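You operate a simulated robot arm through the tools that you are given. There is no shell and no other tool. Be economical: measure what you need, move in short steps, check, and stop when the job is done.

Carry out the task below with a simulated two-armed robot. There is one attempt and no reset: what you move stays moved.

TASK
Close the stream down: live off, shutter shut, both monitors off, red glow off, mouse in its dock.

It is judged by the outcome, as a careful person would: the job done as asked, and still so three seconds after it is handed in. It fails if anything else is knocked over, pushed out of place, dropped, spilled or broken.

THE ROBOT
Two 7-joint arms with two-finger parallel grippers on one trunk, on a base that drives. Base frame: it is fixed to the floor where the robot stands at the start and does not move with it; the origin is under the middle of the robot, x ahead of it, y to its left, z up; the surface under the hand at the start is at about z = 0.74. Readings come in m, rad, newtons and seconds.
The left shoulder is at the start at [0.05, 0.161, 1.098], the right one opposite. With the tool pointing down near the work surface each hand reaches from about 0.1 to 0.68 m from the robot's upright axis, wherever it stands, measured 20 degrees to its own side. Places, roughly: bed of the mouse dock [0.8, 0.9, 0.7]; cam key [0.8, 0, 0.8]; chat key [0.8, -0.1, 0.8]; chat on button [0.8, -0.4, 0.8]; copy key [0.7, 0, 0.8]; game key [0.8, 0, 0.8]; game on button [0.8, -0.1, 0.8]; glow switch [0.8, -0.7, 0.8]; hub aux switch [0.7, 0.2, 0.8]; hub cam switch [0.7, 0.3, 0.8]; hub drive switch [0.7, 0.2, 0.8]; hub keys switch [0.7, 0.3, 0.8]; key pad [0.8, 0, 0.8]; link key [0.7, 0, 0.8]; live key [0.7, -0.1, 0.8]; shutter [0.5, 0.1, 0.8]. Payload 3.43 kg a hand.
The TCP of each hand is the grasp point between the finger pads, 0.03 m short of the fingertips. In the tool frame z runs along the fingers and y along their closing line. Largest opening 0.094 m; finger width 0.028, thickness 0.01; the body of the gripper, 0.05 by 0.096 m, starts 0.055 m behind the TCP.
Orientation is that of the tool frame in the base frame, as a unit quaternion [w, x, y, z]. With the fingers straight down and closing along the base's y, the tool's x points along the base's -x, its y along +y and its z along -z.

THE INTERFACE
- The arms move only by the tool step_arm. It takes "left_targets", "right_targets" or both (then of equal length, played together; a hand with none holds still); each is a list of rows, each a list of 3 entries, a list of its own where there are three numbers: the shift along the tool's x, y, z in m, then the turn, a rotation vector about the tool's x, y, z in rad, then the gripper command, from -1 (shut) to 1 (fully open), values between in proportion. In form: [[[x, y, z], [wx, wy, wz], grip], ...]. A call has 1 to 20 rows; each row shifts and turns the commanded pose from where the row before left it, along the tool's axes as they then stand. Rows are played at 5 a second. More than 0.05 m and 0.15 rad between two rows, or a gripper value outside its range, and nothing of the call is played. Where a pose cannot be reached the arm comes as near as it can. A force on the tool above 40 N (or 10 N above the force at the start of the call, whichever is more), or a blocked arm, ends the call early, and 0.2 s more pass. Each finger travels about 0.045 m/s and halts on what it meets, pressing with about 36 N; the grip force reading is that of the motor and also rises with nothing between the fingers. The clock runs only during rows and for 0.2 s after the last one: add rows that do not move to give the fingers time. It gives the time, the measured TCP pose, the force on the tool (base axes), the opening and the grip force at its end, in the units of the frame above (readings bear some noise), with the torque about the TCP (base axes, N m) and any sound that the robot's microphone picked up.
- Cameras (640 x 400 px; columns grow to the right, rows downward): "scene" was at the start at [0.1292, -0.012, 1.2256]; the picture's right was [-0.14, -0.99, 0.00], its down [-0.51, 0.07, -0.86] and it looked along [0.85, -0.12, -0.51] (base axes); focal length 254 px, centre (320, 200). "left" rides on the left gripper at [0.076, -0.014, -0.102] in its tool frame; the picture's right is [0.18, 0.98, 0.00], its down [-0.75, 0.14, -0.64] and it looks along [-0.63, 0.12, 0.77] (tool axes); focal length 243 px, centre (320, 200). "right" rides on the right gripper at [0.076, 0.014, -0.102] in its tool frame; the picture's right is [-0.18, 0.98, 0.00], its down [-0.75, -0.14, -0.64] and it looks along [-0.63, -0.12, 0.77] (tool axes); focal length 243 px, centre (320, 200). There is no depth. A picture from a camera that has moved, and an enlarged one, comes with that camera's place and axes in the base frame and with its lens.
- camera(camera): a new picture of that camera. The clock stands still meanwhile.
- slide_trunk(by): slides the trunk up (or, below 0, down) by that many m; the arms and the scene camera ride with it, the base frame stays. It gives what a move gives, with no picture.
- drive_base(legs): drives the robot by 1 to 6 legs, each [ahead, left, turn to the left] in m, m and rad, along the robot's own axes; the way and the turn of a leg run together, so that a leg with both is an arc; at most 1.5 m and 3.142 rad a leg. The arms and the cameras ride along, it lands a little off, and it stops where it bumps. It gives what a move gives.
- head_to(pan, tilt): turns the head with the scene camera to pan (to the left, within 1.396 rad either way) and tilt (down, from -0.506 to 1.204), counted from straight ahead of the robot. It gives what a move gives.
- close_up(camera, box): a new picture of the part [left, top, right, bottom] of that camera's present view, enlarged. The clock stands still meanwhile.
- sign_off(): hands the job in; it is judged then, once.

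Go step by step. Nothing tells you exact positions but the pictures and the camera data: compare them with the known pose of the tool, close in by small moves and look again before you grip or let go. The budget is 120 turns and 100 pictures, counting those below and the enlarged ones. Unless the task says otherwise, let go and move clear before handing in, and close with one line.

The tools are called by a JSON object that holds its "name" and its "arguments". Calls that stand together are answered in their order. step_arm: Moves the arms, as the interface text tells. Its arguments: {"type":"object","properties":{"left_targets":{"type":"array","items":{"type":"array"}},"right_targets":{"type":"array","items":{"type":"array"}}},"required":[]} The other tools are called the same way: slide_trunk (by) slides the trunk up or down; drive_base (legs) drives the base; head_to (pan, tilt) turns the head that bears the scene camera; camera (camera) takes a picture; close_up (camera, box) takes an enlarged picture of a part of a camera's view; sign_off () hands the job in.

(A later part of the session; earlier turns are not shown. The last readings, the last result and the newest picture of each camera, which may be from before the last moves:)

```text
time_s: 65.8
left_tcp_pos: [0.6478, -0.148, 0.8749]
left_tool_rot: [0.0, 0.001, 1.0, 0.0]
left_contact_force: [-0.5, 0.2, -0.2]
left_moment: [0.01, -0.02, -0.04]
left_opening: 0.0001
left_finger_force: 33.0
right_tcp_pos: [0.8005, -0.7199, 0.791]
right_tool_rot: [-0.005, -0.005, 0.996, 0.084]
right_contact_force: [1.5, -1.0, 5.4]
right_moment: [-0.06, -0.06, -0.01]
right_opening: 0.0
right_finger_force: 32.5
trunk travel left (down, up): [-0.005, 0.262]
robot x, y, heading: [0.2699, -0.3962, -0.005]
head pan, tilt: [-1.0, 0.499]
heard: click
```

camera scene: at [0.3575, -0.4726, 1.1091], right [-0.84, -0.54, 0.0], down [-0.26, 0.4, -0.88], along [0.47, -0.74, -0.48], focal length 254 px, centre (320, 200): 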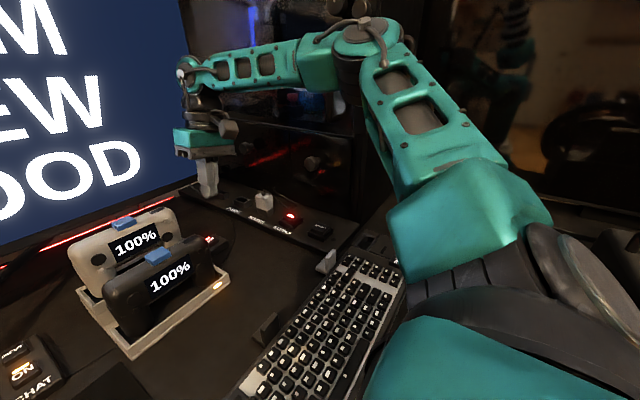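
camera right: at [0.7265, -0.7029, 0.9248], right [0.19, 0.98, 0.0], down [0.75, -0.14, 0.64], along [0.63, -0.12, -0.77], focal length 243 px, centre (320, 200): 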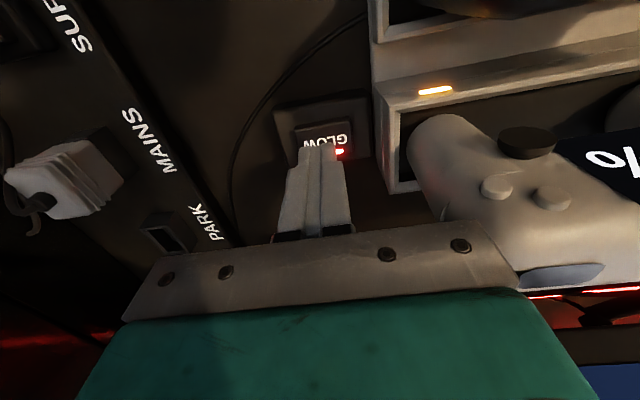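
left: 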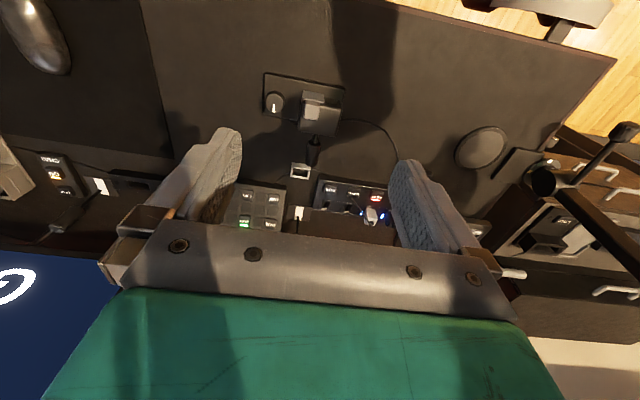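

Clicked. Lift off and check the glow.

{"name": "step_arm", "arguments": {"right_targets": [[[0, 0.004, -0.04], [0, 0, 0], -1], [[0, 0.007, -0.04], [0, 0, 0], -1], [[0.04, 0, -0.02], [0, 0, 0], -1], [[0, 0, 0], [0, 0, 0], -1]]}}

{"name": "head_to", "arguments": {"pan": -0.5, "tilt": 0.6}}

{"name": "camera", "arguments": {"camera": "scene"}}

```text
time_s: 66.8
left_tcp_pos: [0.647, -0.1486, 0.8748]
left_tool_rot: [0.0, 0.001, 1.0, 0.0]
left_contact_force: [-0.3, -0.6, -0.3]
left_moment: [0.03, -0.01, 0.0]
left_opening: 0.0
left_finger_force: 32.9
right_tcp_pos: [0.7619, -0.7268, 0.8915]
right_tool_rot: [-0.005, -0.007, 0.997, 0.083]
right_contact_force: [0.4, -0.3, -1.1]
right_moment: [0.02, -0.01, 0.0]
right_opening: 0.0
right_finger_force: 33.3
trunk travel left (down, up): [-0.005, 0.262]
robot x, y, heading: [0.2684, -0.3949, 0.0]
head pan, tilt: [-1.0, 0.499]
```

```text
time_s: 67.7
left_tcp_pos: [0.6472, -0.1474, 0.8755]
left_tool_rot: [0.0, 0.001, 1.0, 0.0]
left_contact_force: [1.0, 0.2, -0.4]
left_moment: [0.0, -0.03, -0.04]
left_opening: 0.0001
left_finger_force: 32.4
right_tcp_pos: [0.7621, -0.7276, 0.8904]
right_tool_rot: [-0.005, -0.006, 0.996, 0.084]
right_contact_force: [0.0, 0.0, -0.1]
right_moment: [0.0, -0.01, -0.01]
right_opening: 0.0
right_finger_force: 32.6
trunk travel left (down, up): [-0.005, 0.262]
robot x, y, heading: [0.2682, -0.3961, -0.002]
head pan, tilt: [-0.499, 0.6]
```

```text
38 pictures are left
camera scene: at [0.386, -0.4384, 1.1], right [-0.48, -0.88, 0.0], down [-0.5, 0.27, -0.83], along [0.72, -0.4, -0.56], focal length 254 px, centre (320, 200)
```

scene: 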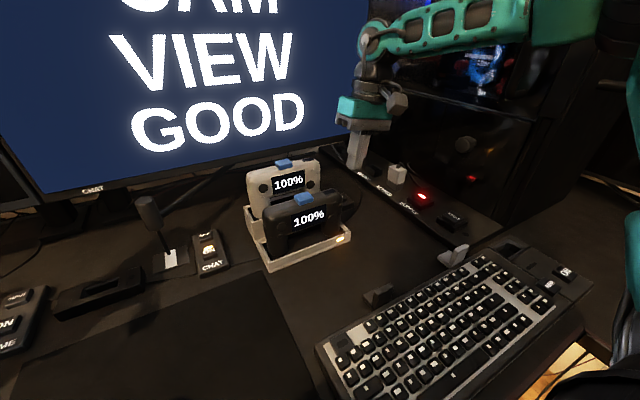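

The red glow is off. Next I'll raise both hands and shift left to y≈-0.1, where the right hand can reach CHAT and the left hand the shutter.

{"name": "step_arm", "arguments": {"left_targets": [[[0, 0, -0.05], [0, 0, 0], -1], [[0, 0, -0.05], [0, 0, 0], -1], [[0, 0, -0.05], [0, 0, 0], -1], [[0.05, 0, 0], [0, 0, 0], -1], [[0.05, 0, 0], [0, 0, 0], -1], [[0, 0, 0], [0, 0, 0], -1]], "right_targets": [[[0, 0, -0.05], [0.085, 0, 0], -1], [[0, 0, -0.05], [0.085, 0, 0], -1], [[0.05, 0, -0.04], [0, 0, 0], -1], [[0.05, 0, 0], [0, 0, 0], -1], [[0.05, 0, 0], [0, 0, 0], -1], [[0, 0, 0], [0, 0, 0], -1]]}}

{"name": "drive_base", "arguments": {"legs": [[-0.01, 0.29, 0]]}}

{"name": "head_to", "arguments": {"pan": 0, "tilt": 0.8}}

{"name": "camera", "arguments": {"camera": "scene"}}

```text
refused: row 3 steps farther than a row can; nothing moved
```

```text
time_s: 70.8
left_tcp_pos: [0.6355, 0.1438, 0.8752]
left_tool_rot: [0.0, -0.001, 1.0, 0.0]
left_contact_force: [0.4, -0.2, 0.8]
left_moment: [-0.02, -0.02, 0.01]
left_opening: 0.0002
left_finger_force: 32.8
right_tcp_pos: [0.752, -0.4341, 0.8908]
right_tool_rot: [-0.005, -0.01, 0.996, 0.084]
right_contact_force: [0.3, 0.0, -0.2]
right_moment: [0.03, 0.04, 0.01]
right_opening: 0.0001
right_finger_force: 32.7
trunk travel left (down, up): [-0.005, 0.262]
robot x, y, heading: [0.2589, -0.1056, -0.001]
head pan, tilt: [-0.499, 0.6]
```

```text
time_s: 71.8
left_tcp_pos: [0.637, 0.1436, 0.8754]
left_tool_rot: [0.0, -0.002, 1.0, 0.0]
left_contact_force: [0.1, -0.2, 0.5]
left_moment: [-0.02, 0.0, -0.01]
left_opening: 0.0
left_finger_force: 32.9
right_tcp_pos: [0.7533, -0.4351, 0.8907]
right_tool_rot: [-0.004, -0.009, 0.996, 0.084]
right_contact_force: [0.5, 0.3, -0.5]
right_moment: [0.03, 0.03, -0.01]
right_opening: 0.0002
right_finger_force: 34.1
trunk travel left (down, up): [-0.005, 0.262]
robot x, y, heading: [0.258, -0.1052, 0.008]
head pan, tilt: [0.0, 0.799]
```

```text
37 pictures are left
camera scene: at [0.3785, -0.1062, 1.0832], right [0.0, -1.0, 0.0], down [-0.72, 0.0, -0.7], along [0.7, 0.0, -0.72], focal length 254 px, centre (320, 200)
```

scene: 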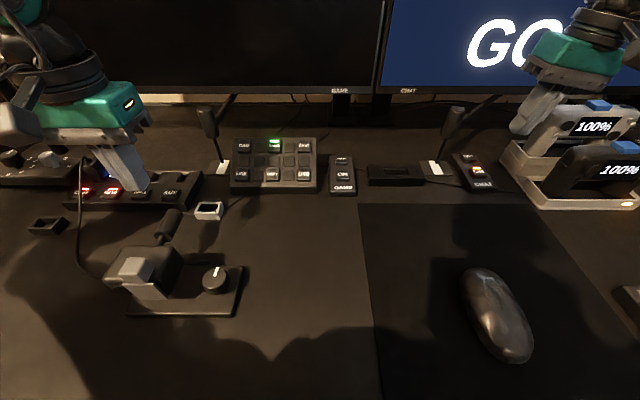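

The arm rows were refused yet the drive ran with the hands low, so I must check whether the controllers and other items are intact.

{"name": "close_up", "arguments": {"camera": "scene", "box": [440, 80, 640, 220]}}

{"name": "close_up", "arguments": {"camera": "scene", "box": [0, 100, 260, 320]}}

```text
2.86 times, centred on (540, 150) of scene
camera zoom: at [0.3785, -0.1062, 1.0832], right [0.0, -1.0, 0.0], down [-0.72, 0.0, -0.7], along [0.7, 0.0, -0.72], focal length 726 px, centre (-309, 343)
```

zoom: 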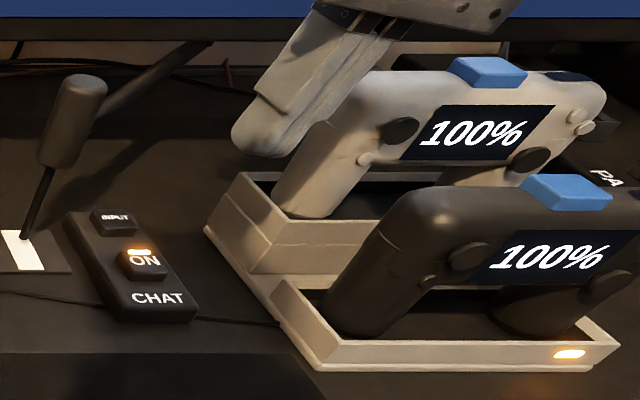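

```text
1.82 times, centred on (130, 210) of scene
camera zoom: at [0.3785, -0.1062, 1.0832], right [0.0, -1.0, 0.0], down [-0.72, 0.0, -0.7], along [0.7, 0.0, -0.72], focal length 462 px, centre (666, 182)
```

zoom: 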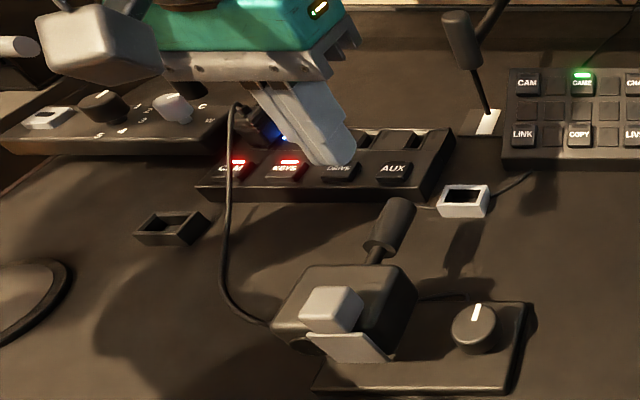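

Everything is intact (positions triangulate as before; the fingers passed clear). The right hand is now beside CHAT's ON button at ≈[0.764,-0.413]; move over it and lower partway.

{"name": "step_arm", "arguments": {"right_targets": [[[-0.011, 0.0158, 0.0027], [0, 0, 0], -1], [[0, -0.005, 0.0296], [0, 0, 0], -1], [[0, -0.005, 0.0296], [0, 0, 0], -1], [[0, 0, 0], [0, 0, 0], -1]]}}

{"name": "close_up", "arguments": {"camera": "right", "box": [200, 40, 500, 300]}}

```text
time_s: 72.8
left_tcp_pos: [0.6354, 0.1425, 0.8754]
left_tool_rot: [0.0, -0.002, 1.0, 0.0]
left_contact_force: [0.5, -0.9, -0.8]
left_moment: [0.01, -0.01, 0.02]
left_opening: 0.0
left_finger_force: 32.9
right_tcp_pos: [0.7629, -0.4174, 0.8296]
right_tool_rot: [-0.005, -0.009, 0.996, 0.084]
right_contact_force: [-0.5, 0.4, -0.4]
right_moment: [-0.01, 0.01, 0.03]
right_opening: 0.0001
right_finger_force: 33.1
trunk travel left (down, up): [-0.005, 0.262]
robot x, y, heading: [0.2599, -0.1061, 0.003]
head pan, tilt: [0.0, 0.799]
```

```text
1.54 times, centred on (350, 170) of right
camera zoom: at [0.6887, -0.4223, 0.9346], right [0.17, 0.97, 0.16], down [0.76, -0.23, 0.6], along [0.62, 0.02, -0.78], focal length 373 px, centre (274, 246)
```

zoom: 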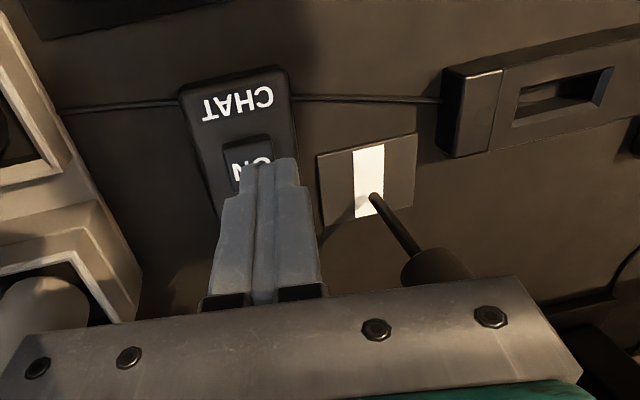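

Shift slightly and press.

{"name": "step_arm", "arguments": {"right_targets": [[[-0.003, -0.006, 0.015], [0, 0, 0], -1], [[0, -0.002, 0.012], [0, 0, 0], -1], [[0, -0.001, 0.006], [0, 0, 0], -1], [[0, 0, 0.003], [0, 0, 0], -1], [[0, 0, 0.003], [0, 0, 0], -1], [[0, 0, 0], [0, 0, 0], -1]]}}

```text
time_s: 74.2
left_tcp_pos: [0.6352, 0.1423, 0.8749]
left_tool_rot: [0.0, -0.001, 1.0, 0.001]
left_contact_force: [-1.0, 0.0, 0.2]
left_moment: [-0.02, -0.02, 0.0]
left_opening: 0.0
left_finger_force: 32.8
right_tcp_pos: [0.7664, -0.4212, 0.7911]
right_tool_rot: [-0.005, -0.009, 0.996, 0.084]
right_contact_force: [0.5, -1.5, 1.8]
right_moment: [-0.06, -0.05, -0.01]
right_opening: 0.0
right_finger_force: 32.9
trunk travel left (down, up): [-0.005, 0.262]
robot x, y, heading: [0.2577, -0.1078, 0.004]
head pan, tilt: [0.0, 0.799]
heard: click
```

Click heard. Lift up and verify; also raise and straighten the hand.

{"name": "step_arm", "arguments": {"right_targets": [[[0, 0.005, -0.04], [0, 0, 0], -1], [[0, 0.007, -0.04], [0, 0, 0], -1], [[0, 0, -0.04], [0.08, 0, 0], -1], [[0.04, 0, -0.02], [0.08, 0, 0], -1], [[0.04, 0, 0], [0, 0, 0], -1], [[0, 0, 0], [0, 0, 0], -1]]}}

{"name": "camera", "arguments": {"camera": "scene"}}

```text
time_s: 75.6
left_tcp_pos: [0.636, 0.1432, 0.8752]
left_tool_rot: [0.0, -0.002, 1.0, 0.0]
left_contact_force: [0.1, 0.6, 0.3]
left_moment: [0.01, -0.03, 0.03]
left_opening: 0.0
left_finger_force: 33.1
right_tcp_pos: [0.6871, -0.433, 0.9309]
right_tool_rot: [-0.005, -0.009, 1.0, 0.005]
right_contact_force: [-0.3, -0.2, 0.2]
right_moment: [0.0, -0.02, -0.01]
right_opening: 0.0001
right_finger_force: 33.3
trunk travel left (down, up): [-0.005, 0.262]
robot x, y, heading: [0.2609, -0.1072, 0.0]
head pan, tilt: [0.0, 0.799]
```

```text
33 pictures are left
camera scene: at [0.3784, -0.1062, 1.0831], right [0.0, -1.0, 0.0], down [-0.72, 0.0, -0.7], along [0.7, 0.0, -0.72], focal length 254 px, centre (320, 200)
```

scene: 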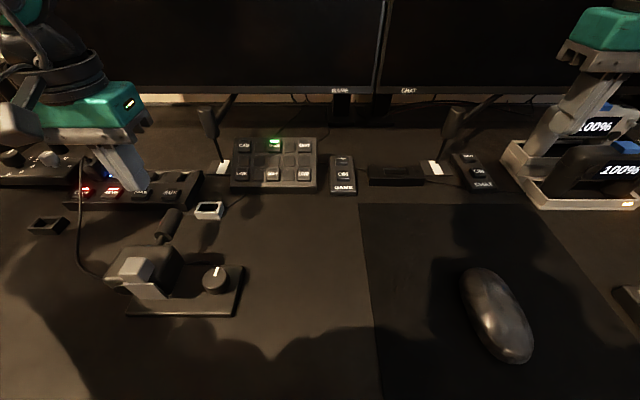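

Both monitors are off. Now the shutter: its tab is at ≈[0.513,0.090,0.838], lens to its left (≈+3 cm in y). Raise the left hand, bring it above, and look.

{"name": "step_arm", "arguments": {"left_targets": [[[0, 0, -0.05], [0, 0, 0], -1], [[0, 0, -0.04], [0, 0, 0], -1], [[0.03, -0.025, 0], [0, 0, 0], -1], [[0.035, -0.03, 0], [0, 0, 0], -1], [[0.035, -0.01, 0], [0, 0, 0], -1], [[0.03, 0, 0], [0, 0, 0], -1], [[0, 0, 0], [0, 0, 0], -1]]}}

{"name": "camera", "arguments": {"camera": "left"}}

{"name": "close_up", "arguments": {"camera": "scene", "box": [60, 180, 260, 330]}}

```text
time_s: 77.2
left_tcp_pos: [0.5031, 0.0768, 0.9657]
left_tool_rot: [0.0, -0.002, 1.0, 0.001]
left_contact_force: [0.3, 0.1, 1.4]
left_moment: [-0.01, 0.03, 0.02]
left_opening: 0.0001
left_finger_force: 32.5
right_tcp_pos: [0.6884, -0.4328, 0.9314]
right_tool_rot: [-0.005, -0.008, 1.0, 0.004]
right_contact_force: [0.6, -0.1, -0.1]
right_moment: [0.0, 0.03, 0.06]
right_opening: 0.0
right_finger_force: 33.1
trunk travel left (down, up): [-0.005, 0.262]
robot x, y, heading: [0.2599, -0.1099, 0.004]
head pan, tilt: [0.0, 0.799]
```

```text
32 pictures are left
camera left: at [0.4264, 0.0622, 1.0681], right [-0.19, 0.98, 0.0], down [0.75, 0.14, 0.64], along [0.63, 0.12, -0.77], focal length 243 px, centre (320, 200)
```

left: 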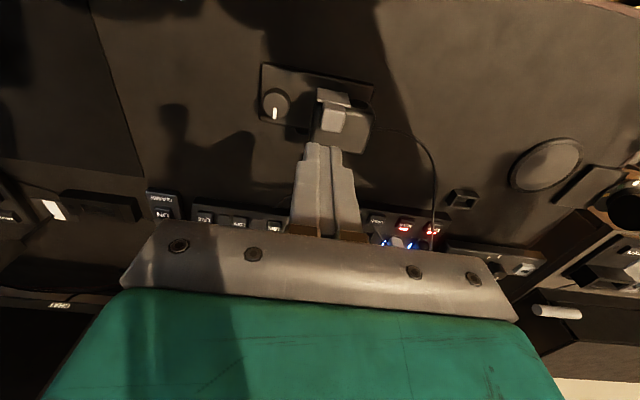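

```text
2.67 times, centred on (160, 255) of scene
camera zoom: at [0.3785, -0.1062, 1.0831], right [0.0, -1.0, 0.0], down [-0.72, 0.0, -0.7], along [0.7, 0.0, -0.72], focal length 677 px, centre (747, 53)
```

zoom: 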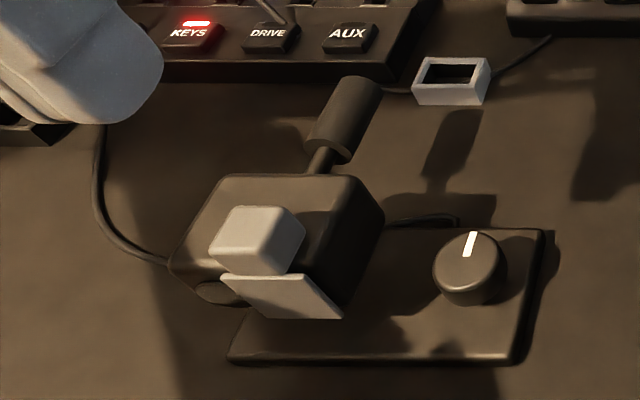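

{"name": "close_up", "arguments": {"camera": "left", "box": [250, 55, 390, 155]}}

```text
4.00 times, centred on (320, 105) of left
camera zoom: at [0.4264, 0.0622, 1.0681], right [-0.19, 0.98, 0.0], down [0.75, 0.14, 0.64], along [0.63, 0.12, -0.77], focal length 970 px, centre (320, 580)
```

zoom: 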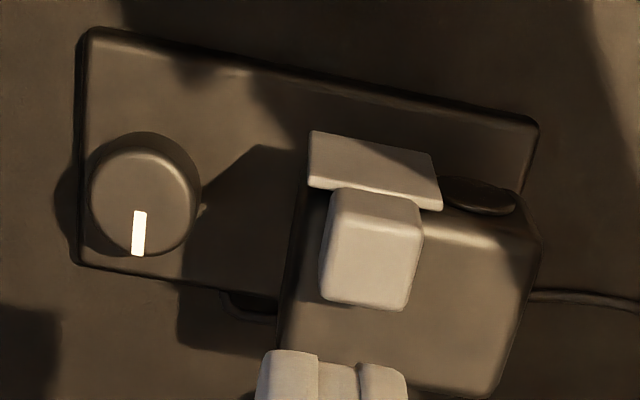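

The tab stands above the camera body. I'll lower the closed fingers just to the right of it (y≈0.06, tips at z≈0.836), then push it left.

{"name": "step_arm", "arguments": {"left_targets": [[[-0.007, -0.018, 0], [0, 0, 0], -1], [[0, 0, 0.04], [0, 0, 0], -1], [[0, 0, 0.04], [0, 0, 0], -1], [[0, 0, 0.018], [0, 0, 0], -1], [[0, 0, 0], [0, 0, 0], -1]]}}

{"name": "close_up", "arguments": {"camera": "left", "box": [230, 40, 430, 180]}}

{"name": "close_up", "arguments": {"camera": "scene", "box": [60, 180, 260, 330]}}

```text
time_s: 78.4
left_tcp_pos: [0.5145, 0.0605, 0.8652]
left_tool_rot: [0.0, -0.001, 1.0, 0.001]
left_contact_force: [-0.4, 0.6, -0.5]
left_moment: [0.01, 0.0, -0.01]
left_opening: 0.0
left_finger_force: 32.8
right_tcp_pos: [0.6884, -0.4319, 0.9318]
right_tool_rot: [-0.004, -0.008, 1.0, 0.005]
right_contact_force: [-0.1, -0.4, 0.5]
right_moment: [0.01, -0.01, 0.01]
right_opening: 0.0
right_finger_force: 32.6
trunk travel left (down, up): [-0.005, 0.262]
robot x, y, heading: [0.2599, -0.1068, 0.006]
head pan, tilt: [0.0, 0.799]
```

```text
2.86 times, centred on (330, 110) of left
camera zoom: at [0.4363, 0.0455, 0.9683], right [-0.19, 0.98, 0.0], down [0.75, 0.14, 0.64], along [0.63, 0.12, -0.77], focal length 693 px, centre (291, 457)
```

zoom: 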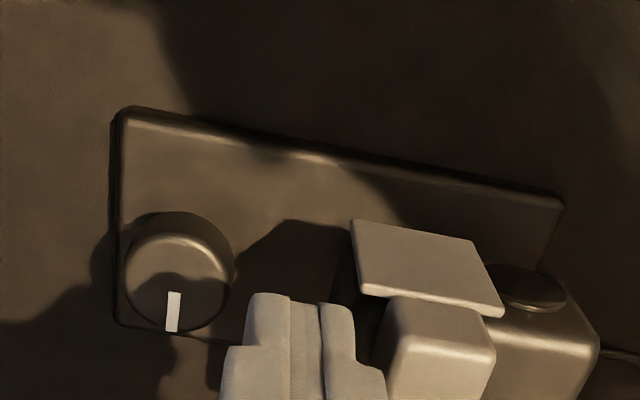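

```text
2.67 times, centred on (160, 255) of scene
camera zoom: at [0.3785, -0.1062, 1.0831], right [0.0, -1.0, 0.0], down [-0.72, 0.0, -0.7], along [0.7, 0.0, -0.72], focal length 677 px, centre (747, 53)
```

zoom: 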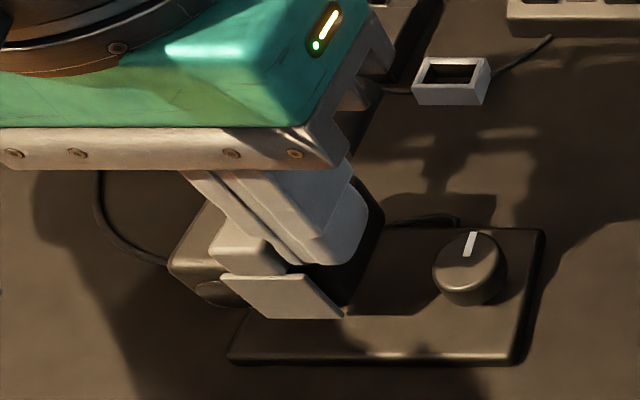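

Good placement. Push toward +y in small steps.

{"name": "step_arm", "arguments": {"left_targets": [[[0.001, 0.006, 0], [0, 0, 0], -1], [[0, 0.005, 0], [0, 0, 0], -1], [[0, 0.005, 0], [0, 0, 0], -1], [[0, 0.005, 0], [0, 0, 0], -1], [[0, 0.005, 0], [0, 0, 0], -1], [[0, 0, 0], [0, 0, 0], -1]]}}

{"name": "close_up", "arguments": {"camera": "left", "box": [230, 40, 430, 180]}}

```text
time_s: 79.8
left_tcp_pos: [0.5124, 0.085, 0.8668]
left_tool_rot: [-0.001, -0.001, 1.0, 0.0]
left_contact_force: [0.2, 0.0, 0.0]
left_moment: [-0.03, -0.01, 0.01]
left_opening: 0.0001
left_finger_force: 33.3
right_tcp_pos: [0.688, -0.4325, 0.9311]
right_tool_rot: [-0.004, -0.009, 1.0, 0.004]
right_contact_force: [0.0, -0.8, -0.2]
right_moment: [-0.02, 0.03, 0.0]
right_opening: 0.0
right_finger_force: 32.7
trunk travel left (down, up): [-0.005, 0.262]
robot x, y, heading: [0.2555, -0.1071, 0.004]
head pan, tilt: [0.0, 0.799]
```

```text
2.86 times, centred on (330, 110) of left
camera zoom: at [0.4353, 0.0709, 0.97], right [-0.19, 0.98, 0.0], down [0.75, 0.14, 0.64], along [0.63, 0.12, -0.77], focal length 693 px, centre (291, 457)
```

zoom: 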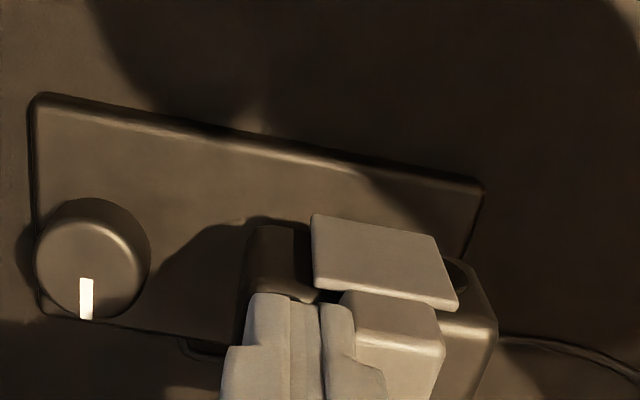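

The shutter slides. Continue.

{"name": "step_arm", "arguments": {"left_targets": [[[0, 0.005, 0], [0, 0, 0], -1], [[0, 0.005, 0], [0, 0, 0], -1], [[0, 0.004, 0], [0, 0, 0], -1], [[0, 0, 0], [0, 0, 0], -1]]}}

{"name": "close_up", "arguments": {"camera": "left", "box": [230, 40, 430, 180]}}

```text
time_s: 80.8
left_tcp_pos: [0.5152, 0.099, 0.8668]
left_tool_rot: [0.0, -0.001, 1.0, 0.0]
left_contact_force: [-1.9, -6.3, 0.7]
left_moment: [-0.12, 0.04, 0.01]
left_opening: 0.0003
left_finger_force: 32.9
left hand out of reach, approached as far as the arm can: row 2
right_tcp_pos: [0.6889, -0.4313, 0.9306]
right_tool_rot: [-0.005, -0.009, 1.0, 0.005]
right_contact_force: [0.0, -0.5, 0.5]
right_moment: [0.03, 0.03, -0.03]
right_opening: 0.0001
right_finger_force: 33.6
trunk travel left (down, up): [-0.005, 0.262]
robot x, y, heading: [0.256, -0.1039, -0.001]
head pan, tilt: [0.0, 0.799]
```

```text
2.86 times, centred on (330, 110) of left
camera zoom: at [0.4369, 0.0846, 0.9709], right [-0.19, 0.98, 0.0], down [0.75, 0.14, 0.64], along [0.63, 0.12, -0.77], focal length 693 px, centre (291, 457)
```

zoom: 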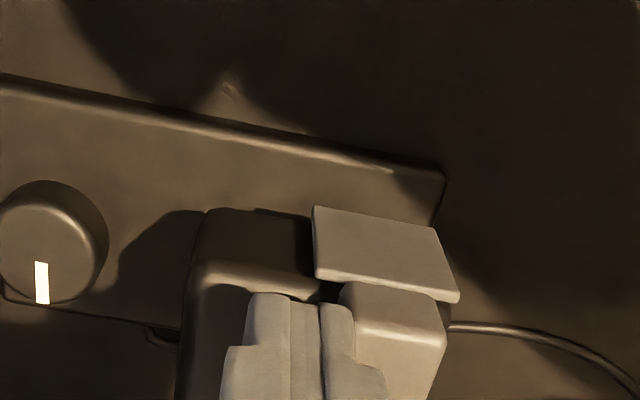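

It has hit the end stop with the lens covered. Back off, lift, and look.

{"name": "step_arm", "arguments": {"left_targets": [[[0, -0.012, 0], [0, 0, 0], -1], [[0, 0, -0.05], [0, 0, 0], -1], [[0, 0, -0.05], [0, 0, 0], -1], [[0, 0.05, 0], [0, 0, 0], -1], [[0, 0.05, 0], [0, 0, 0], -1], [[0, 0, 0], [0, 0, 0], -1]]}}

{"name": "close_up", "arguments": {"camera": "scene", "box": [40, 180, 260, 345]}}

```text
time_s: 82.2
left_tcp_pos: [0.5131, 0.1878, 0.9646]
left_tool_rot: [0.001, -0.002, 1.0, -0.001]
left_contact_force: [-0.3, -0.8, -0.1]
left_moment: [0.0, 0.01, 0.02]
left_opening: 0.0
left_finger_force: 32.9
right_tcp_pos: [0.6881, -0.4316, 0.9308]
right_tool_rot: [-0.005, -0.008, 1.0, 0.005]
right_contact_force: [0.4, 0.4, -0.2]
right_moment: [0.01, -0.01, 0.0]
right_opening: 0.0
right_finger_force: 33.1
trunk travel left (down, up): [-0.005, 0.262]
robot x, y, heading: [0.2574, -0.1045, 0.003]
head pan, tilt: [0.0, 0.799]
```

```text
2.42 times, centred on (150, 262) of scene
camera zoom: at [0.3784, -0.1062, 1.0831], right [0.0, -1.0, 0.0], down [-0.72, 0.0, -0.7], along [0.7, 0.0, -0.72], focal length 616 px, centre (732, 48)
```

zoom: 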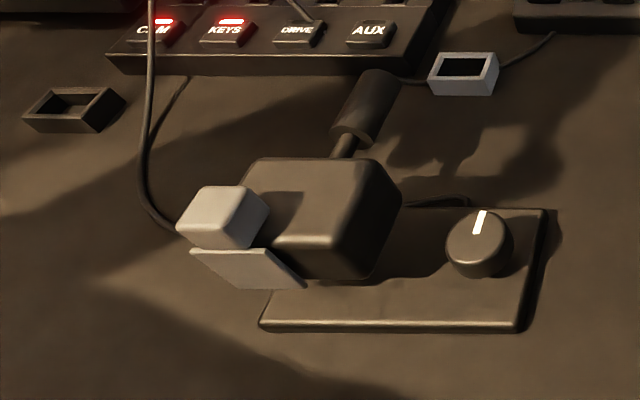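

Shutter shut; base plate unmoved. Before picking up the mouse, study the dock and the way there.

{"name": "head_to", "arguments": {"pan": 0.95, "tilt": 0.45}}

{"name": "camera", "arguments": {"camera": "scene"}}

```text
time_s: 83.4
left_tcp_pos: [0.5137, 0.1877, 0.965]
left_tool_rot: [0.0, -0.002, 1.0, 0.0]
left_contact_force: [-0.2, -0.8, 0.0]
left_moment: [0.01, 0.0, -0.01]
left_opening: 0.0
left_finger_force: 33.3
right_tcp_pos: [0.6881, -0.4315, 0.9308]
right_tool_rot: [-0.004, -0.009, 1.0, 0.005]
right_contact_force: [0.4, -0.2, 0.8]
right_moment: [-0.02, -0.05, 0.03]
right_opening: 0.0
right_finger_force: 32.9
trunk travel left (down, up): [-0.005, 0.262]
robot x, y, heading: [0.2607, -0.1064, 0.001]
head pan, tilt: [0.949, 0.45]
```

```text
24 pictures are left
camera scene: at [0.3511, -0.0316, 1.1135], right [0.82, -0.58, 0.0], down [-0.25, -0.35, -0.9], along [0.52, 0.73, -0.44], focal length 254 px, centre (320, 200)
```

scene: 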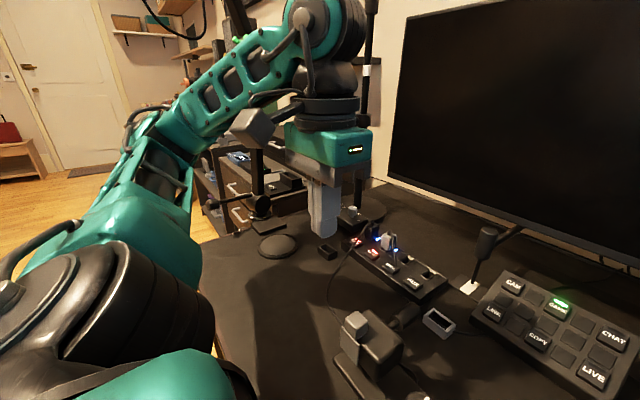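

Now fetch the mouse: raise/retract the right hand, open the left, and only then drive.

{"name": "step_arm", "arguments": {"left_targets": [[[0, 0, -0.03], [0, 0, 0], 0], [[0, 0, 0], [0, 0, 0], 1], [[0, 0, 0], [0, 0, 0], 1], [[0, 0, 0], [0, 0, 0], 1], [[0, 0, 0], [0, 0, 0], 1], [[0, 0, 0], [0, 0, 0], 1], [[0, 0, 0], [0, 0, 0], 1]], "right_targets": [[[0, 0, -0.04], [0, 0, 0], -1], [[0, 0, -0.04], [0, 0, 0], -1], [[0.045, 0, 0], [0, 0, 0], -1], [[0.045, 0, 0], [0, 0, 0], -1], [[0.045, 0, 0], [0, 0, 0], -1], [[0.045, 0, 0], [0, 0, 0], -1], [[0, 0, 0], [0, 0, 0], -1]]}}

```text
time_s: 85.0
left_tcp_pos: [0.5144, 0.1869, 0.996]
left_tool_rot: [0.0, -0.002, 1.0, -0.001]
left_contact_force: [-0.8, 0.0, -0.3]
left_moment: [0.02, 0.02, 0.04]
left_opening: 0.0941
left_finger_force: 0.1
right_tcp_pos: [0.5092, -0.4344, 1.0131]
right_tool_rot: [-0.004, -0.009, 1.0, 0.004]
right_contact_force: [-0.6, 0.1, -0.8]
right_moment: [0.0, 0.04, -0.03]
right_opening: 0.0
right_finger_force: 33.3
trunk travel left (down, up): [-0.005, 0.262]
robot x, y, heading: [0.2569, -0.1041, 0.004]
head pan, tilt: [0.949, 0.45]
```

{"name": "drive_base", "arguments": {"legs": [[-0.06, -0.3, 0]]}}

{"name": "head_to", "arguments": {"pan": 0.1, "tilt": 1.0}}

{"name": "camera", "arguments": {"camera": "scene"}}

```text
time_s: 88.2
left_tcp_pos: [0.4538, -0.1116, 0.9954]
left_tool_rot: [0.0, -0.002, 1.0, -0.001]
left_contact_force: [-0.2, -0.7, 1.2]
left_moment: [0.01, 0.05, 0.0]
left_opening: 0.0939
left_finger_force: 0.1
right_tcp_pos: [0.4511, -0.7328, 1.0132]
right_tool_rot: [-0.004, -0.009, 1.0, 0.003]
right_contact_force: [-0.8, 0.4, -0.9]
right_moment: [0.05, 0.01, -0.02]
right_opening: 0.0
right_finger_force: 32.9
trunk travel left (down, up): [-0.005, 0.262]
robot x, y, heading: [0.1984, -0.4085, 0.005]
head pan, tilt: [0.949, 0.45]
```

```text
time_s: 89.4
left_tcp_pos: [0.4546, -0.1114, 0.9961]
left_tool_rot: [0.0, -0.002, 1.0, 0.001]
left_contact_force: [-0.5, -0.1, 0.5]
left_moment: [0.01, 0.02, -0.03]
left_opening: 0.094
left_finger_force: 0.2
right_tcp_pos: [0.4497, -0.7325, 1.0131]
right_tool_rot: [-0.004, -0.01, 1.0, 0.004]
right_contact_force: [-0.2, -0.1, -0.3]
right_moment: [0.0, 0.01, -0.02]
right_opening: 0.0
right_finger_force: 33.6
trunk travel left (down, up): [-0.005, 0.262]
robot x, y, heading: [0.1989, -0.4041, 0.005]
head pan, tilt: [0.099, 1.0]
```

```text
23 pictures are left
camera scene: at [0.3077, -0.3971, 1.068], right [0.1, -0.99, 0.0], down [-0.84, -0.09, -0.54], along [0.54, 0.06, -0.84], focal length 254 px, centre (320, 200)
```

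scene: 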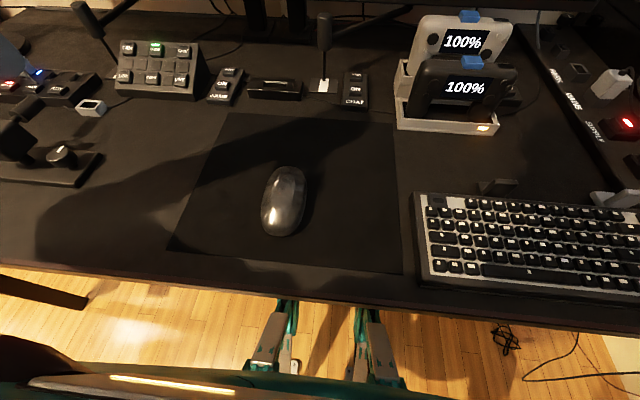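

Mouse centre ≈ [0.506,-0.322], lying along x, about 7 cm wide. Bring the open left hand above it.

{"name": "step_arm", "arguments": {"left_targets": [[[0, -0.05, 0], [0, 0, 0], 1], [[0, -0.05, 0], [0, 0, 0], 1], [[-0.02, -0.045, 0], [0, 0, 0], 1], [[-0.02, -0.045, 0], [0, 0, 0], 1], [[-0.012, -0.02, 0.04], [0, 0, 0], 1], [[0, 0, 0.05], [0, 0, 0], 1], [[0, 0, 0.03], [0, 0, 0], 1], [[0, 0, 0], [0, 0, 0], 1]]}}

{"name": "camera", "arguments": {"camera": "left"}}

```text
time_s: 91.2
left_tcp_pos: [0.5092, -0.3228, 0.8773]
left_tool_rot: [-0.001, -0.001, 1.0, -0.001]
left_contact_force: [0.2, 0.7, -0.7]
left_moment: [-0.01, 0.03, 0.01]
left_opening: 0.0942
left_finger_force: 0.1
right_tcp_pos: [0.4489, -0.7336, 1.0133]
right_tool_rot: [-0.005, -0.01, 1.0, 0.004]
right_contact_force: [-0.8, 0.4, 0.5]
right_moment: [0.02, 0.0, 0.02]
right_opening: 0.0003
right_finger_force: 33.5
trunk travel left (down, up): [-0.005, 0.262]
robot x, y, heading: [0.1977, -0.403, -0.0]
head pan, tilt: [0.099, 1.0]
```

```text
22 pictures are left
camera left: at [0.4307, -0.3359, 0.9794], right [-0.19, 0.98, 0.0], down [0.75, 0.14, 0.64], along [0.63, 0.12, -0.77], focal length 243 px, centre (320, 200)
```

left: 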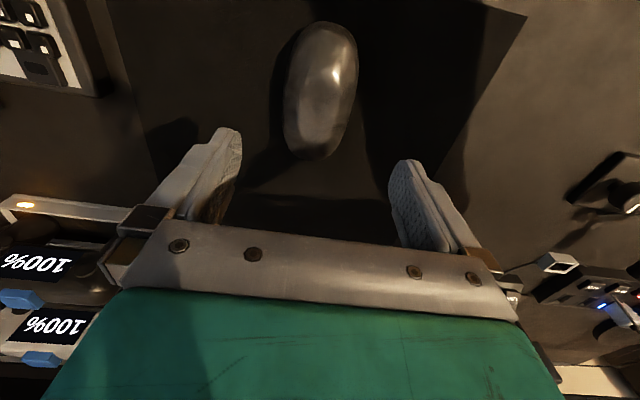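

Mouse centre ≈ [0.503,-0.323], yawed slightly. Align, descend, and close on it.

{"name": "step_arm", "arguments": {"left_targets": [[[0.006, 0, 0], [0, 0, -0.06], 1], [[0, 0, 0.04], [0, 0, 0], 1], [[0, 0, 0.04], [0, 0, 0], 1], [[0, 0, 0.015], [0, 0, 0], 1], [[0, 0, 0], [0, 0, 0], 1]]}}

{"name": "camera", "arguments": {"camera": "left"}}

```text
time_s: 92.4
left_tcp_pos: [0.5026, -0.3222, 0.7824]
left_tool_rot: [0.0, -0.032, 0.999, -0.001]
left_contact_force: [0.1, -0.1, 0.3]
left_moment: [0.03, 0.0, 0.02]
left_opening: 0.094
left_finger_force: 0.1
right_tcp_pos: [0.4514, -0.7314, 1.0127]
right_tool_rot: [-0.005, -0.009, 1.0, 0.004]
right_contact_force: [0.5, -0.4, 0.1]
right_moment: [0.0, 0.02, 0.02]
right_opening: 0.0001
right_finger_force: 33.0
trunk travel left (down, up): [-0.005, 0.262]
robot x, y, heading: [0.1958, -0.4033, 0.006]
head pan, tilt: [0.099, 1.0]
```

```text
21 pictures are left
camera left: at [0.4256, -0.3409, 0.8849], right [-0.25, 0.97, 0.0], down [0.74, 0.19, 0.64], along [0.62, 0.16, -0.77], focal length 243 px, centre (320, 200)
```

left: 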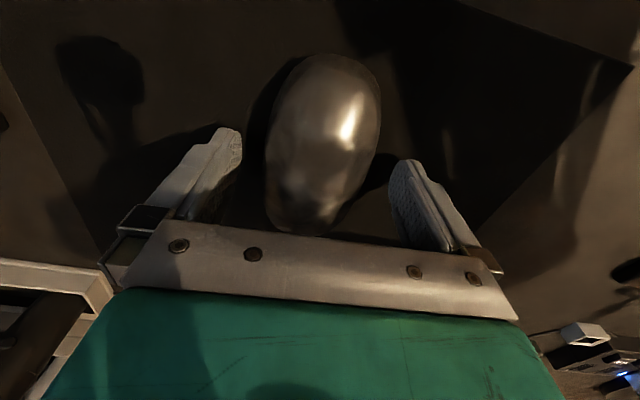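

The fingers straddle the mouse. Close and lift a little.

{"name": "step_arm", "arguments": {"left_targets": [[[0, 0, 0], [0, 0, 0], 0.4], [[0, 0, 0], [0, 0, 0], 0.2], [[0, 0, 0], [0, 0, 0], 0], [[0, 0, 0], [0, 0, 0], -1], [[0, 0, 0], [0, 0, 0], -1], [[0, 0, 0], [0, 0, 0], -1], [[0, 0, -0.03], [0, 0, 0], -1], [[0, 0, 0], [0, 0, 0], -1]]}}

{"name": "camera", "arguments": {"camera": "left"}}

```text
time_s: 94.2
left_tcp_pos: [0.5014, -0.321, 0.8107]
left_tool_rot: [0.0, -0.033, 0.999, -0.001]
left_contact_force: [-0.4, 0.0, -1.0]
left_moment: [-0.01, -0.02, 0.01]
left_opening: 0.0619
left_finger_force: 36.4
right_tcp_pos: [0.4495, -0.7328, 1.0145]
right_tool_rot: [-0.005, -0.01, 1.0, 0.004]
right_contact_force: [-1.0, -0.4, -0.1]
right_moment: [0.02, -0.01, -0.02]
right_opening: 0.0
right_finger_force: 32.7
trunk travel left (down, up): [-0.005, 0.262]
robot x, y, heading: [0.1986, -0.402, 0.006]
head pan, tilt: [0.099, 1.0]
```

```text
20 pictures are left
camera left: at [0.4241, -0.3402, 0.9139], right [-0.25, 0.97, 0.0], down [0.74, 0.19, 0.64], along [0.62, 0.16, -0.77], focal length 243 px, centre (320, 200)
```

left: 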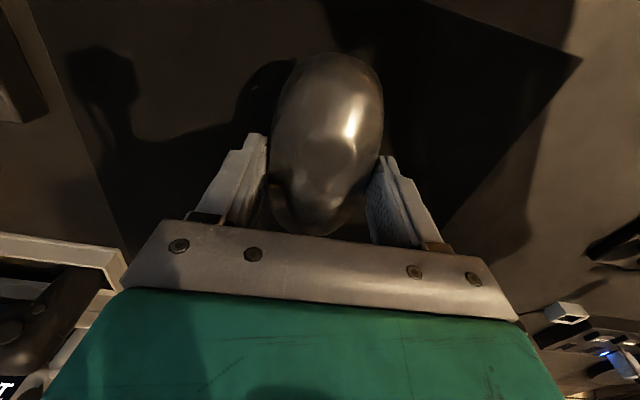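

Mouse held. Lift it high, retract, then check before driving.

{"name": "step_arm", "arguments": {"left_targets": [[[0, 0, -0.05], [0, 0, 0], -1], [[0, 0, -0.05], [0, 0, 0], -1], [[0, 0, -0.05], [0, 0, 0], -1], [[0, 0.04, 0], [0, 0, 0], -1], [[0, 0.04, 0], [0, 0, 0], -1], [[0, 0.04, 0], [0, 0, 0.06], -1], [[0, 0, 0], [0, 0, 0], -1]], "right_targets": [[[0.03, 0, 0], [0, 0, 0], -1], [[0.03, 0, 0], [0, 0, 0], -1], [[0.03, 0.03, 0], [0, 0, 0], -1], [[0, 0.04, 0], [0, 0, 0], -1], [[0, 0.04, 0], [0, 0, 0], -1], [[0, 0, 0], [0, 0, 0], -1], [[0, 0, 0], [0, 0, 0], -1]]}}

```text
time_s: 95.8
left_tcp_pos: [0.4941, -0.1989, 0.9604]
left_tool_rot: [-0.001, -0.002, 1.0, 0.0]
left_contact_force: [0.4, -0.9, -0.6]
left_moment: [0.02, -0.02, -0.01]
left_opening: 0.0617
left_finger_force: 35.8
right_tcp_pos: [0.357, -0.626, 1.0149]
right_tool_rot: [-0.005, -0.01, 1.0, 0.004]
right_contact_force: [-0.9, 0.2, -0.2]
right_moment: [0.02, -0.02, -0.01]
right_opening: 0.0
right_finger_force: 33.0
trunk travel left (down, up): [-0.005, 0.262]
robot x, y, heading: [0.1999, -0.4065, 0.005]
head pan, tilt: [0.099, 1.0]
```

{"name": "drive_base", "arguments": {"legs": [[-0.25, 0, 0], [0, 0.85, 0]]}}

{"name": "slide_trunk", "arguments": {"by": 0.15}}

{"name": "head_to", "arguments": {"pan": 0.35, "tilt": 0.6}}

{"name": "camera", "arguments": {"camera": "scene"}}

```text
time_s: 105.0
left_tcp_pos: [0.2454, 0.6417, 0.9612]
left_tool_rot: [0.0, 0.003, 1.0, 0.0]
left_contact_force: [-0.2, -0.3, -0.9]
left_moment: [-0.01, 0.0, -0.03]
left_opening: 0.0617
left_finger_force: 35.8
right_tcp_pos: [0.1068, 0.2181, 1.0154]
right_tool_rot: [-0.004, -0.006, 1.0, 0.005]
right_contact_force: [-0.1, -0.3, 0.4]
right_moment: [0.02, 0.0, -0.02]
right_opening: 0.0001
right_finger_force: 33.2
trunk travel left (down, up): [-0.005, 0.262]
robot x, y, heading: [-0.0506, 0.438, 0.001]
head pan, tilt: [0.099, 1.0]
```

```text
time_s: 106.7
left_tcp_pos: [0.2465, 0.642, 1.1112]
left_tool_rot: [0.0, 0.002, 1.0, 0.0]
left_contact_force: [0.0, -1.0, -1.3]
left_moment: [-0.01, 0.0, -0.01]
left_opening: 0.0619
left_finger_force: 35.7
right_tcp_pos: [0.106, 0.216, 1.1655]
right_tool_rot: [-0.004, -0.007, 1.0, 0.005]
right_contact_force: [-0.4, 1.0, 0.1]
right_moment: [-0.01, 0.0, 0.01]
right_opening: 0.0001
right_finger_force: 33.5
trunk travel left (down, up): [-0.155, 0.112]
robot x, y, heading: [-0.0518, 0.4385, -0.0]
head pan, tilt: [0.099, 1.0]
```

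```text
time_s: 107.6
left_tcp_pos: [0.2454, 0.6412, 1.1106]
left_tool_rot: [-0.001, 0.002, 1.0, 0.0]
left_contact_force: [-0.2, 0.6, -1.2]
left_moment: [0.01, -0.02, -0.03]
left_opening: 0.0617
left_finger_force: 36.2
right_tcp_pos: [0.1056, 0.2167, 1.1657]
right_tool_rot: [-0.004, -0.006, 1.0, 0.006]
right_contact_force: [-0.1, 0.2, 0.3]
right_moment: [0.04, 0.02, -0.03]
right_opening: 0.0
right_finger_force: 33.6
trunk travel left (down, up): [-0.155, 0.112]
robot x, y, heading: [-0.0482, 0.4405, -0.002]
head pan, tilt: [0.351, 0.6]
```

```text
19 pictures are left
camera scene: at [0.0715, 0.4691, 1.2499], right [0.34, -0.94, 0.0], down [-0.53, -0.19, -0.82], along [0.78, 0.28, -0.57], focal length 254 px, centre (320, 200)
```

scene: 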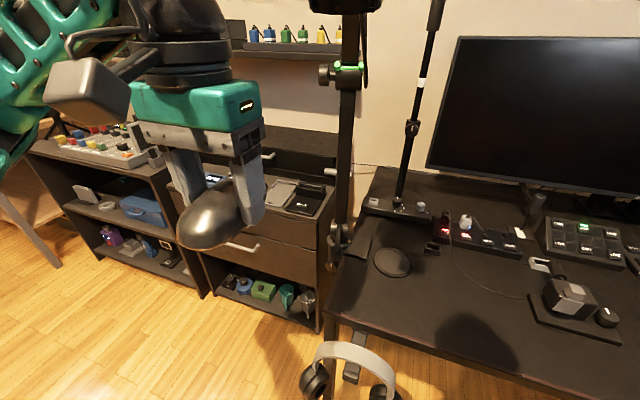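

{"name": "close_up", "arguments": {"camera": "scene", "box": [190, 150, 350, 260]}}

```text
3.64 times, centred on (270, 205) of scene
camera zoom: at [0.0715, 0.4691, 1.2499], right [0.34, -0.94, 0.0], down [-0.53, -0.19, -0.82], along [0.78, 0.28, -0.57], focal length 924 px, centre (502, 182)
```

zoom: 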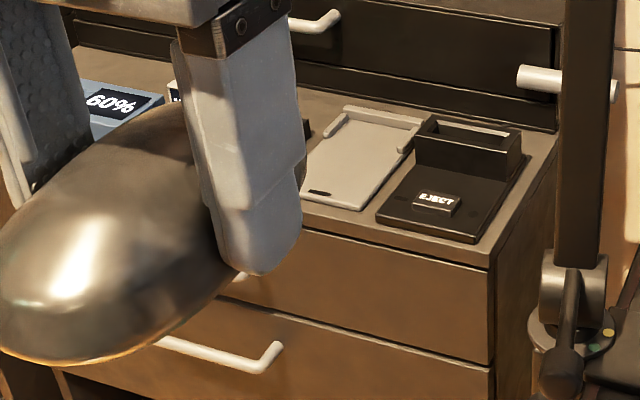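

The grey tray on the dresser top (centre ≈[0.795,0.88]) is the mouse dock; the black one beside it has an EJECT key to avoid. I'll drive left around the headphones and turn a bit to the right, so the tray is on the left hand's side.

{"name": "drive_base", "arguments": {"legs": [[0, 0.48, 0], [0, 0, -0.5]]}}

{"name": "camera", "arguments": {"camera": "scene"}}

```text
time_s: 113.7
left_tcp_pos: [0.3103, 0.9423, 1.1101]
left_tool_rot: [-0.001, 0.254, 0.967, 0.0]
left_contact_force: [-0.2, -0.9, -0.3]
left_moment: [0.0, 0.0, -0.01]
left_opening: 0.0618
left_finger_force: 36.4
right_tcp_pos: [-0.0192, 0.64, 1.1655]
right_tool_rot: [-0.004, 0.249, 0.969, 0.005]
right_contact_force: [0.4, -0.7, 0.1]
right_moment: [0.02, 0.02, 0.0]
right_opening: 0.0001
right_finger_force: 32.9
trunk travel left (down, up): [-0.155, 0.112]
robot x, y, heading: [-0.051, 0.9116, -0.519]
head pan, tilt: [0.351, 0.6]
```

```text
17 pictures are left
camera scene: at [0.0733, 0.8778, 1.25], right [-0.16, -0.99, 0.0], down [-0.56, 0.09, -0.83], along [0.81, -0.13, -0.56], focal length 254 px, centre (320, 200)
```

scene: 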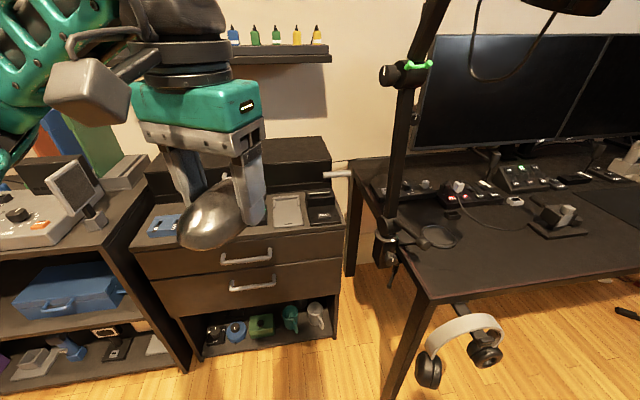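

Clear path to the dresser. Enlarge the tray.

{"name": "close_up", "arguments": {"camera": "scene", "box": [240, 175, 350, 245]}}

```text
5.71 times, centred on (295, 210) of scene
camera zoom: at [0.0733, 0.8778, 1.25], right [-0.16, -0.99, 0.0], down [-0.56, 0.09, -0.83], along [0.81, -0.13, -0.56], focal length 1451 px, centre (463, 143)
```

zoom: 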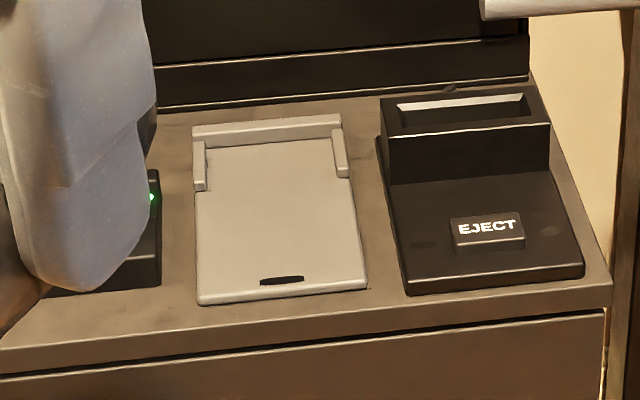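

Triangulating two views gives the tray bed at z≈0.75, x 0.67–0.84, y 0.825–0.92, rim at the far end. Drive closer.

{"name": "drive_base", "arguments": {"legs": [[0.299, 0.167, 0]]}}

```text
time_s: 115.9
left_tcp_pos: [0.6468, 0.9429, 1.1098]
left_tool_rot: [0.0, 0.253, 0.968, -0.001]
left_contact_force: [0.0, 0.9, -1.3]
left_moment: [-0.02, -0.01, -0.01]
left_opening: 0.0617
left_finger_force: 36.3
right_tcp_pos: [0.3183, 0.6412, 1.1667]
right_tool_rot: [-0.002, 0.246, 0.969, 0.004]
right_contact_force: [0.2, 0.8, 0.8]
right_moment: [0.01, 0.02, -0.07]
right_opening: 0.0002
right_finger_force: 33.2
trunk travel left (down, up): [-0.155, 0.112]
robot x, y, heading: [0.2891, 0.9072, -0.509]
head pan, tilt: [0.351, 0.6]
```

Align the hand with the base axes, then move above the tray.

{"name": "step_arm", "arguments": {"left_targets": [[[0, 0, 0], [0, 0, -0.15], -1], [[0, 0, 0], [0, 0, -0.15], -1], [[0, 0, 0], [0, 0, -0.15], -1], [[0, 0, 0], [0, 0, -0.062], -1], [[0, -0.035, 0.02], [0, 0, 0], -1], [[0, -0.035, 0.02], [0, 0, 0], -1], [[0, 0, 0.05], [0, 0, 0], -1], [[0, 0, 0.05], [0, 0, 0], -1], [[0, 0, 0], [0, 0, 0], -1]]}}

{"name": "camera", "arguments": {"camera": "left"}}

```text
time_s: 117.9
left_tcp_pos: [0.6466, 0.8712, 0.9724]
left_tool_rot: [0.0, -0.001, 1.0, -0.001]
left_contact_force: [0.6, -0.6, -0.7]
left_moment: [0.02, 0.01, 0.0]
left_opening: 0.0616
left_finger_force: 36.2
right_tcp_pos: [0.3179, 0.6396, 1.1653]
right_tool_rot: [-0.004, 0.245, 0.969, 0.004]
right_contact_force: [-0.5, -0.2, 0.5]
right_moment: [0.02, 0.01, 0.0]
right_opening: 0.0001
right_finger_force: 33.0
trunk travel left (down, up): [-0.155, 0.112]
robot x, y, heading: [0.2898, 0.9051, -0.505]
head pan, tilt: [0.351, 0.6]
```

```text
15 pictures are left
camera left: at [0.5675, 0.8564, 1.0754], right [-0.19, 0.98, 0.0], down [0.75, 0.14, 0.64], along [0.63, 0.12, -0.77], focal length 243 px, centre (320, 200)
```

left: 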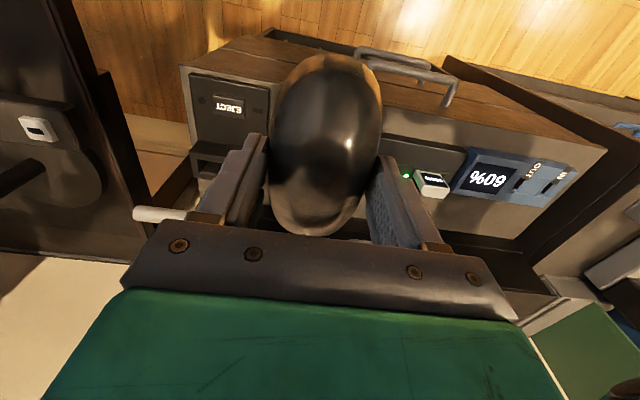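

{"name": "head_to", "arguments": {"pan": 0.5, "tilt": 0.85}}

{"name": "camera", "arguments": {"camera": "scene"}}

```text
time_s: 118.7
left_tcp_pos: [0.6462, 0.8711, 0.9735]
left_tool_rot: [0.0, -0.001, 1.0, -0.001]
left_contact_force: [-0.5, 0.0, -1.4]
left_moment: [-0.01, 0.03, -0.01]
left_opening: 0.0619
left_finger_force: 35.9
right_tcp_pos: [0.318, 0.639, 1.1658]
right_tool_rot: [-0.004, 0.245, 0.969, 0.004]
right_contact_force: [-0.1, 0.3, 0.5]
right_moment: [0.01, 0.01, -0.02]
right_opening: 0.0
right_finger_force: 33.1
trunk travel left (down, up): [-0.155, 0.112]
robot x, y, heading: [0.2896, 0.9081, -0.508]
head pan, tilt: [0.499, 0.85]
```

```text
14 pictures are left
camera scene: at [0.4015, 0.8896, 1.2292], right [-0.01, -1.0, 0.0], down [-0.75, 0.01, -0.66], along [0.66, -0.01, -0.75], focal length 254 px, centre (320, 200)
```

scene: 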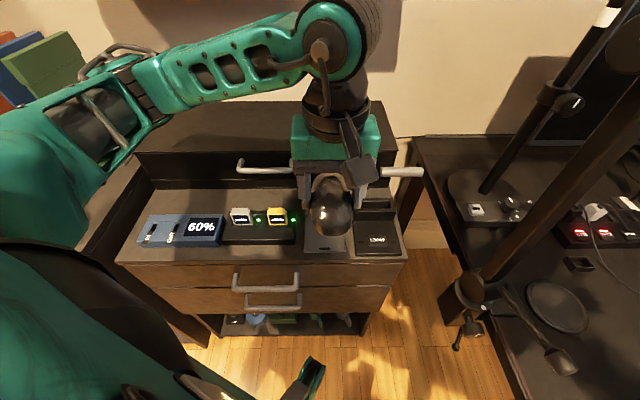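

{"name": "close_up", "arguments": {"camera": "scene", "box": [270, 170, 410, 265]}}

```text
4.21 times, centred on (340, 218) of scene
camera zoom: at [0.4015, 0.8896, 1.2292], right [-0.01, -1.0, 0.0], down [-0.75, 0.01, -0.66], along [0.66, -0.01, -0.75], focal length 1069 px, centre (236, 126)
```

zoom: 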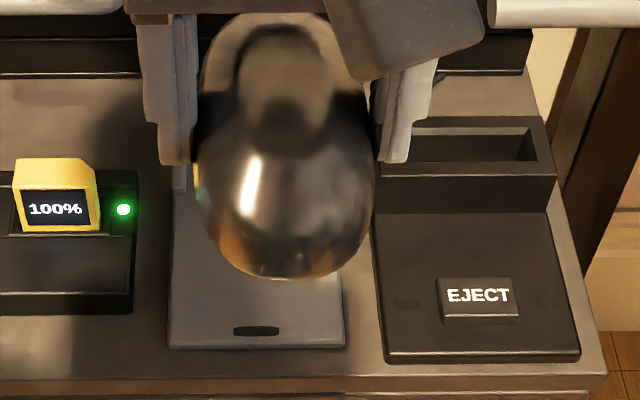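

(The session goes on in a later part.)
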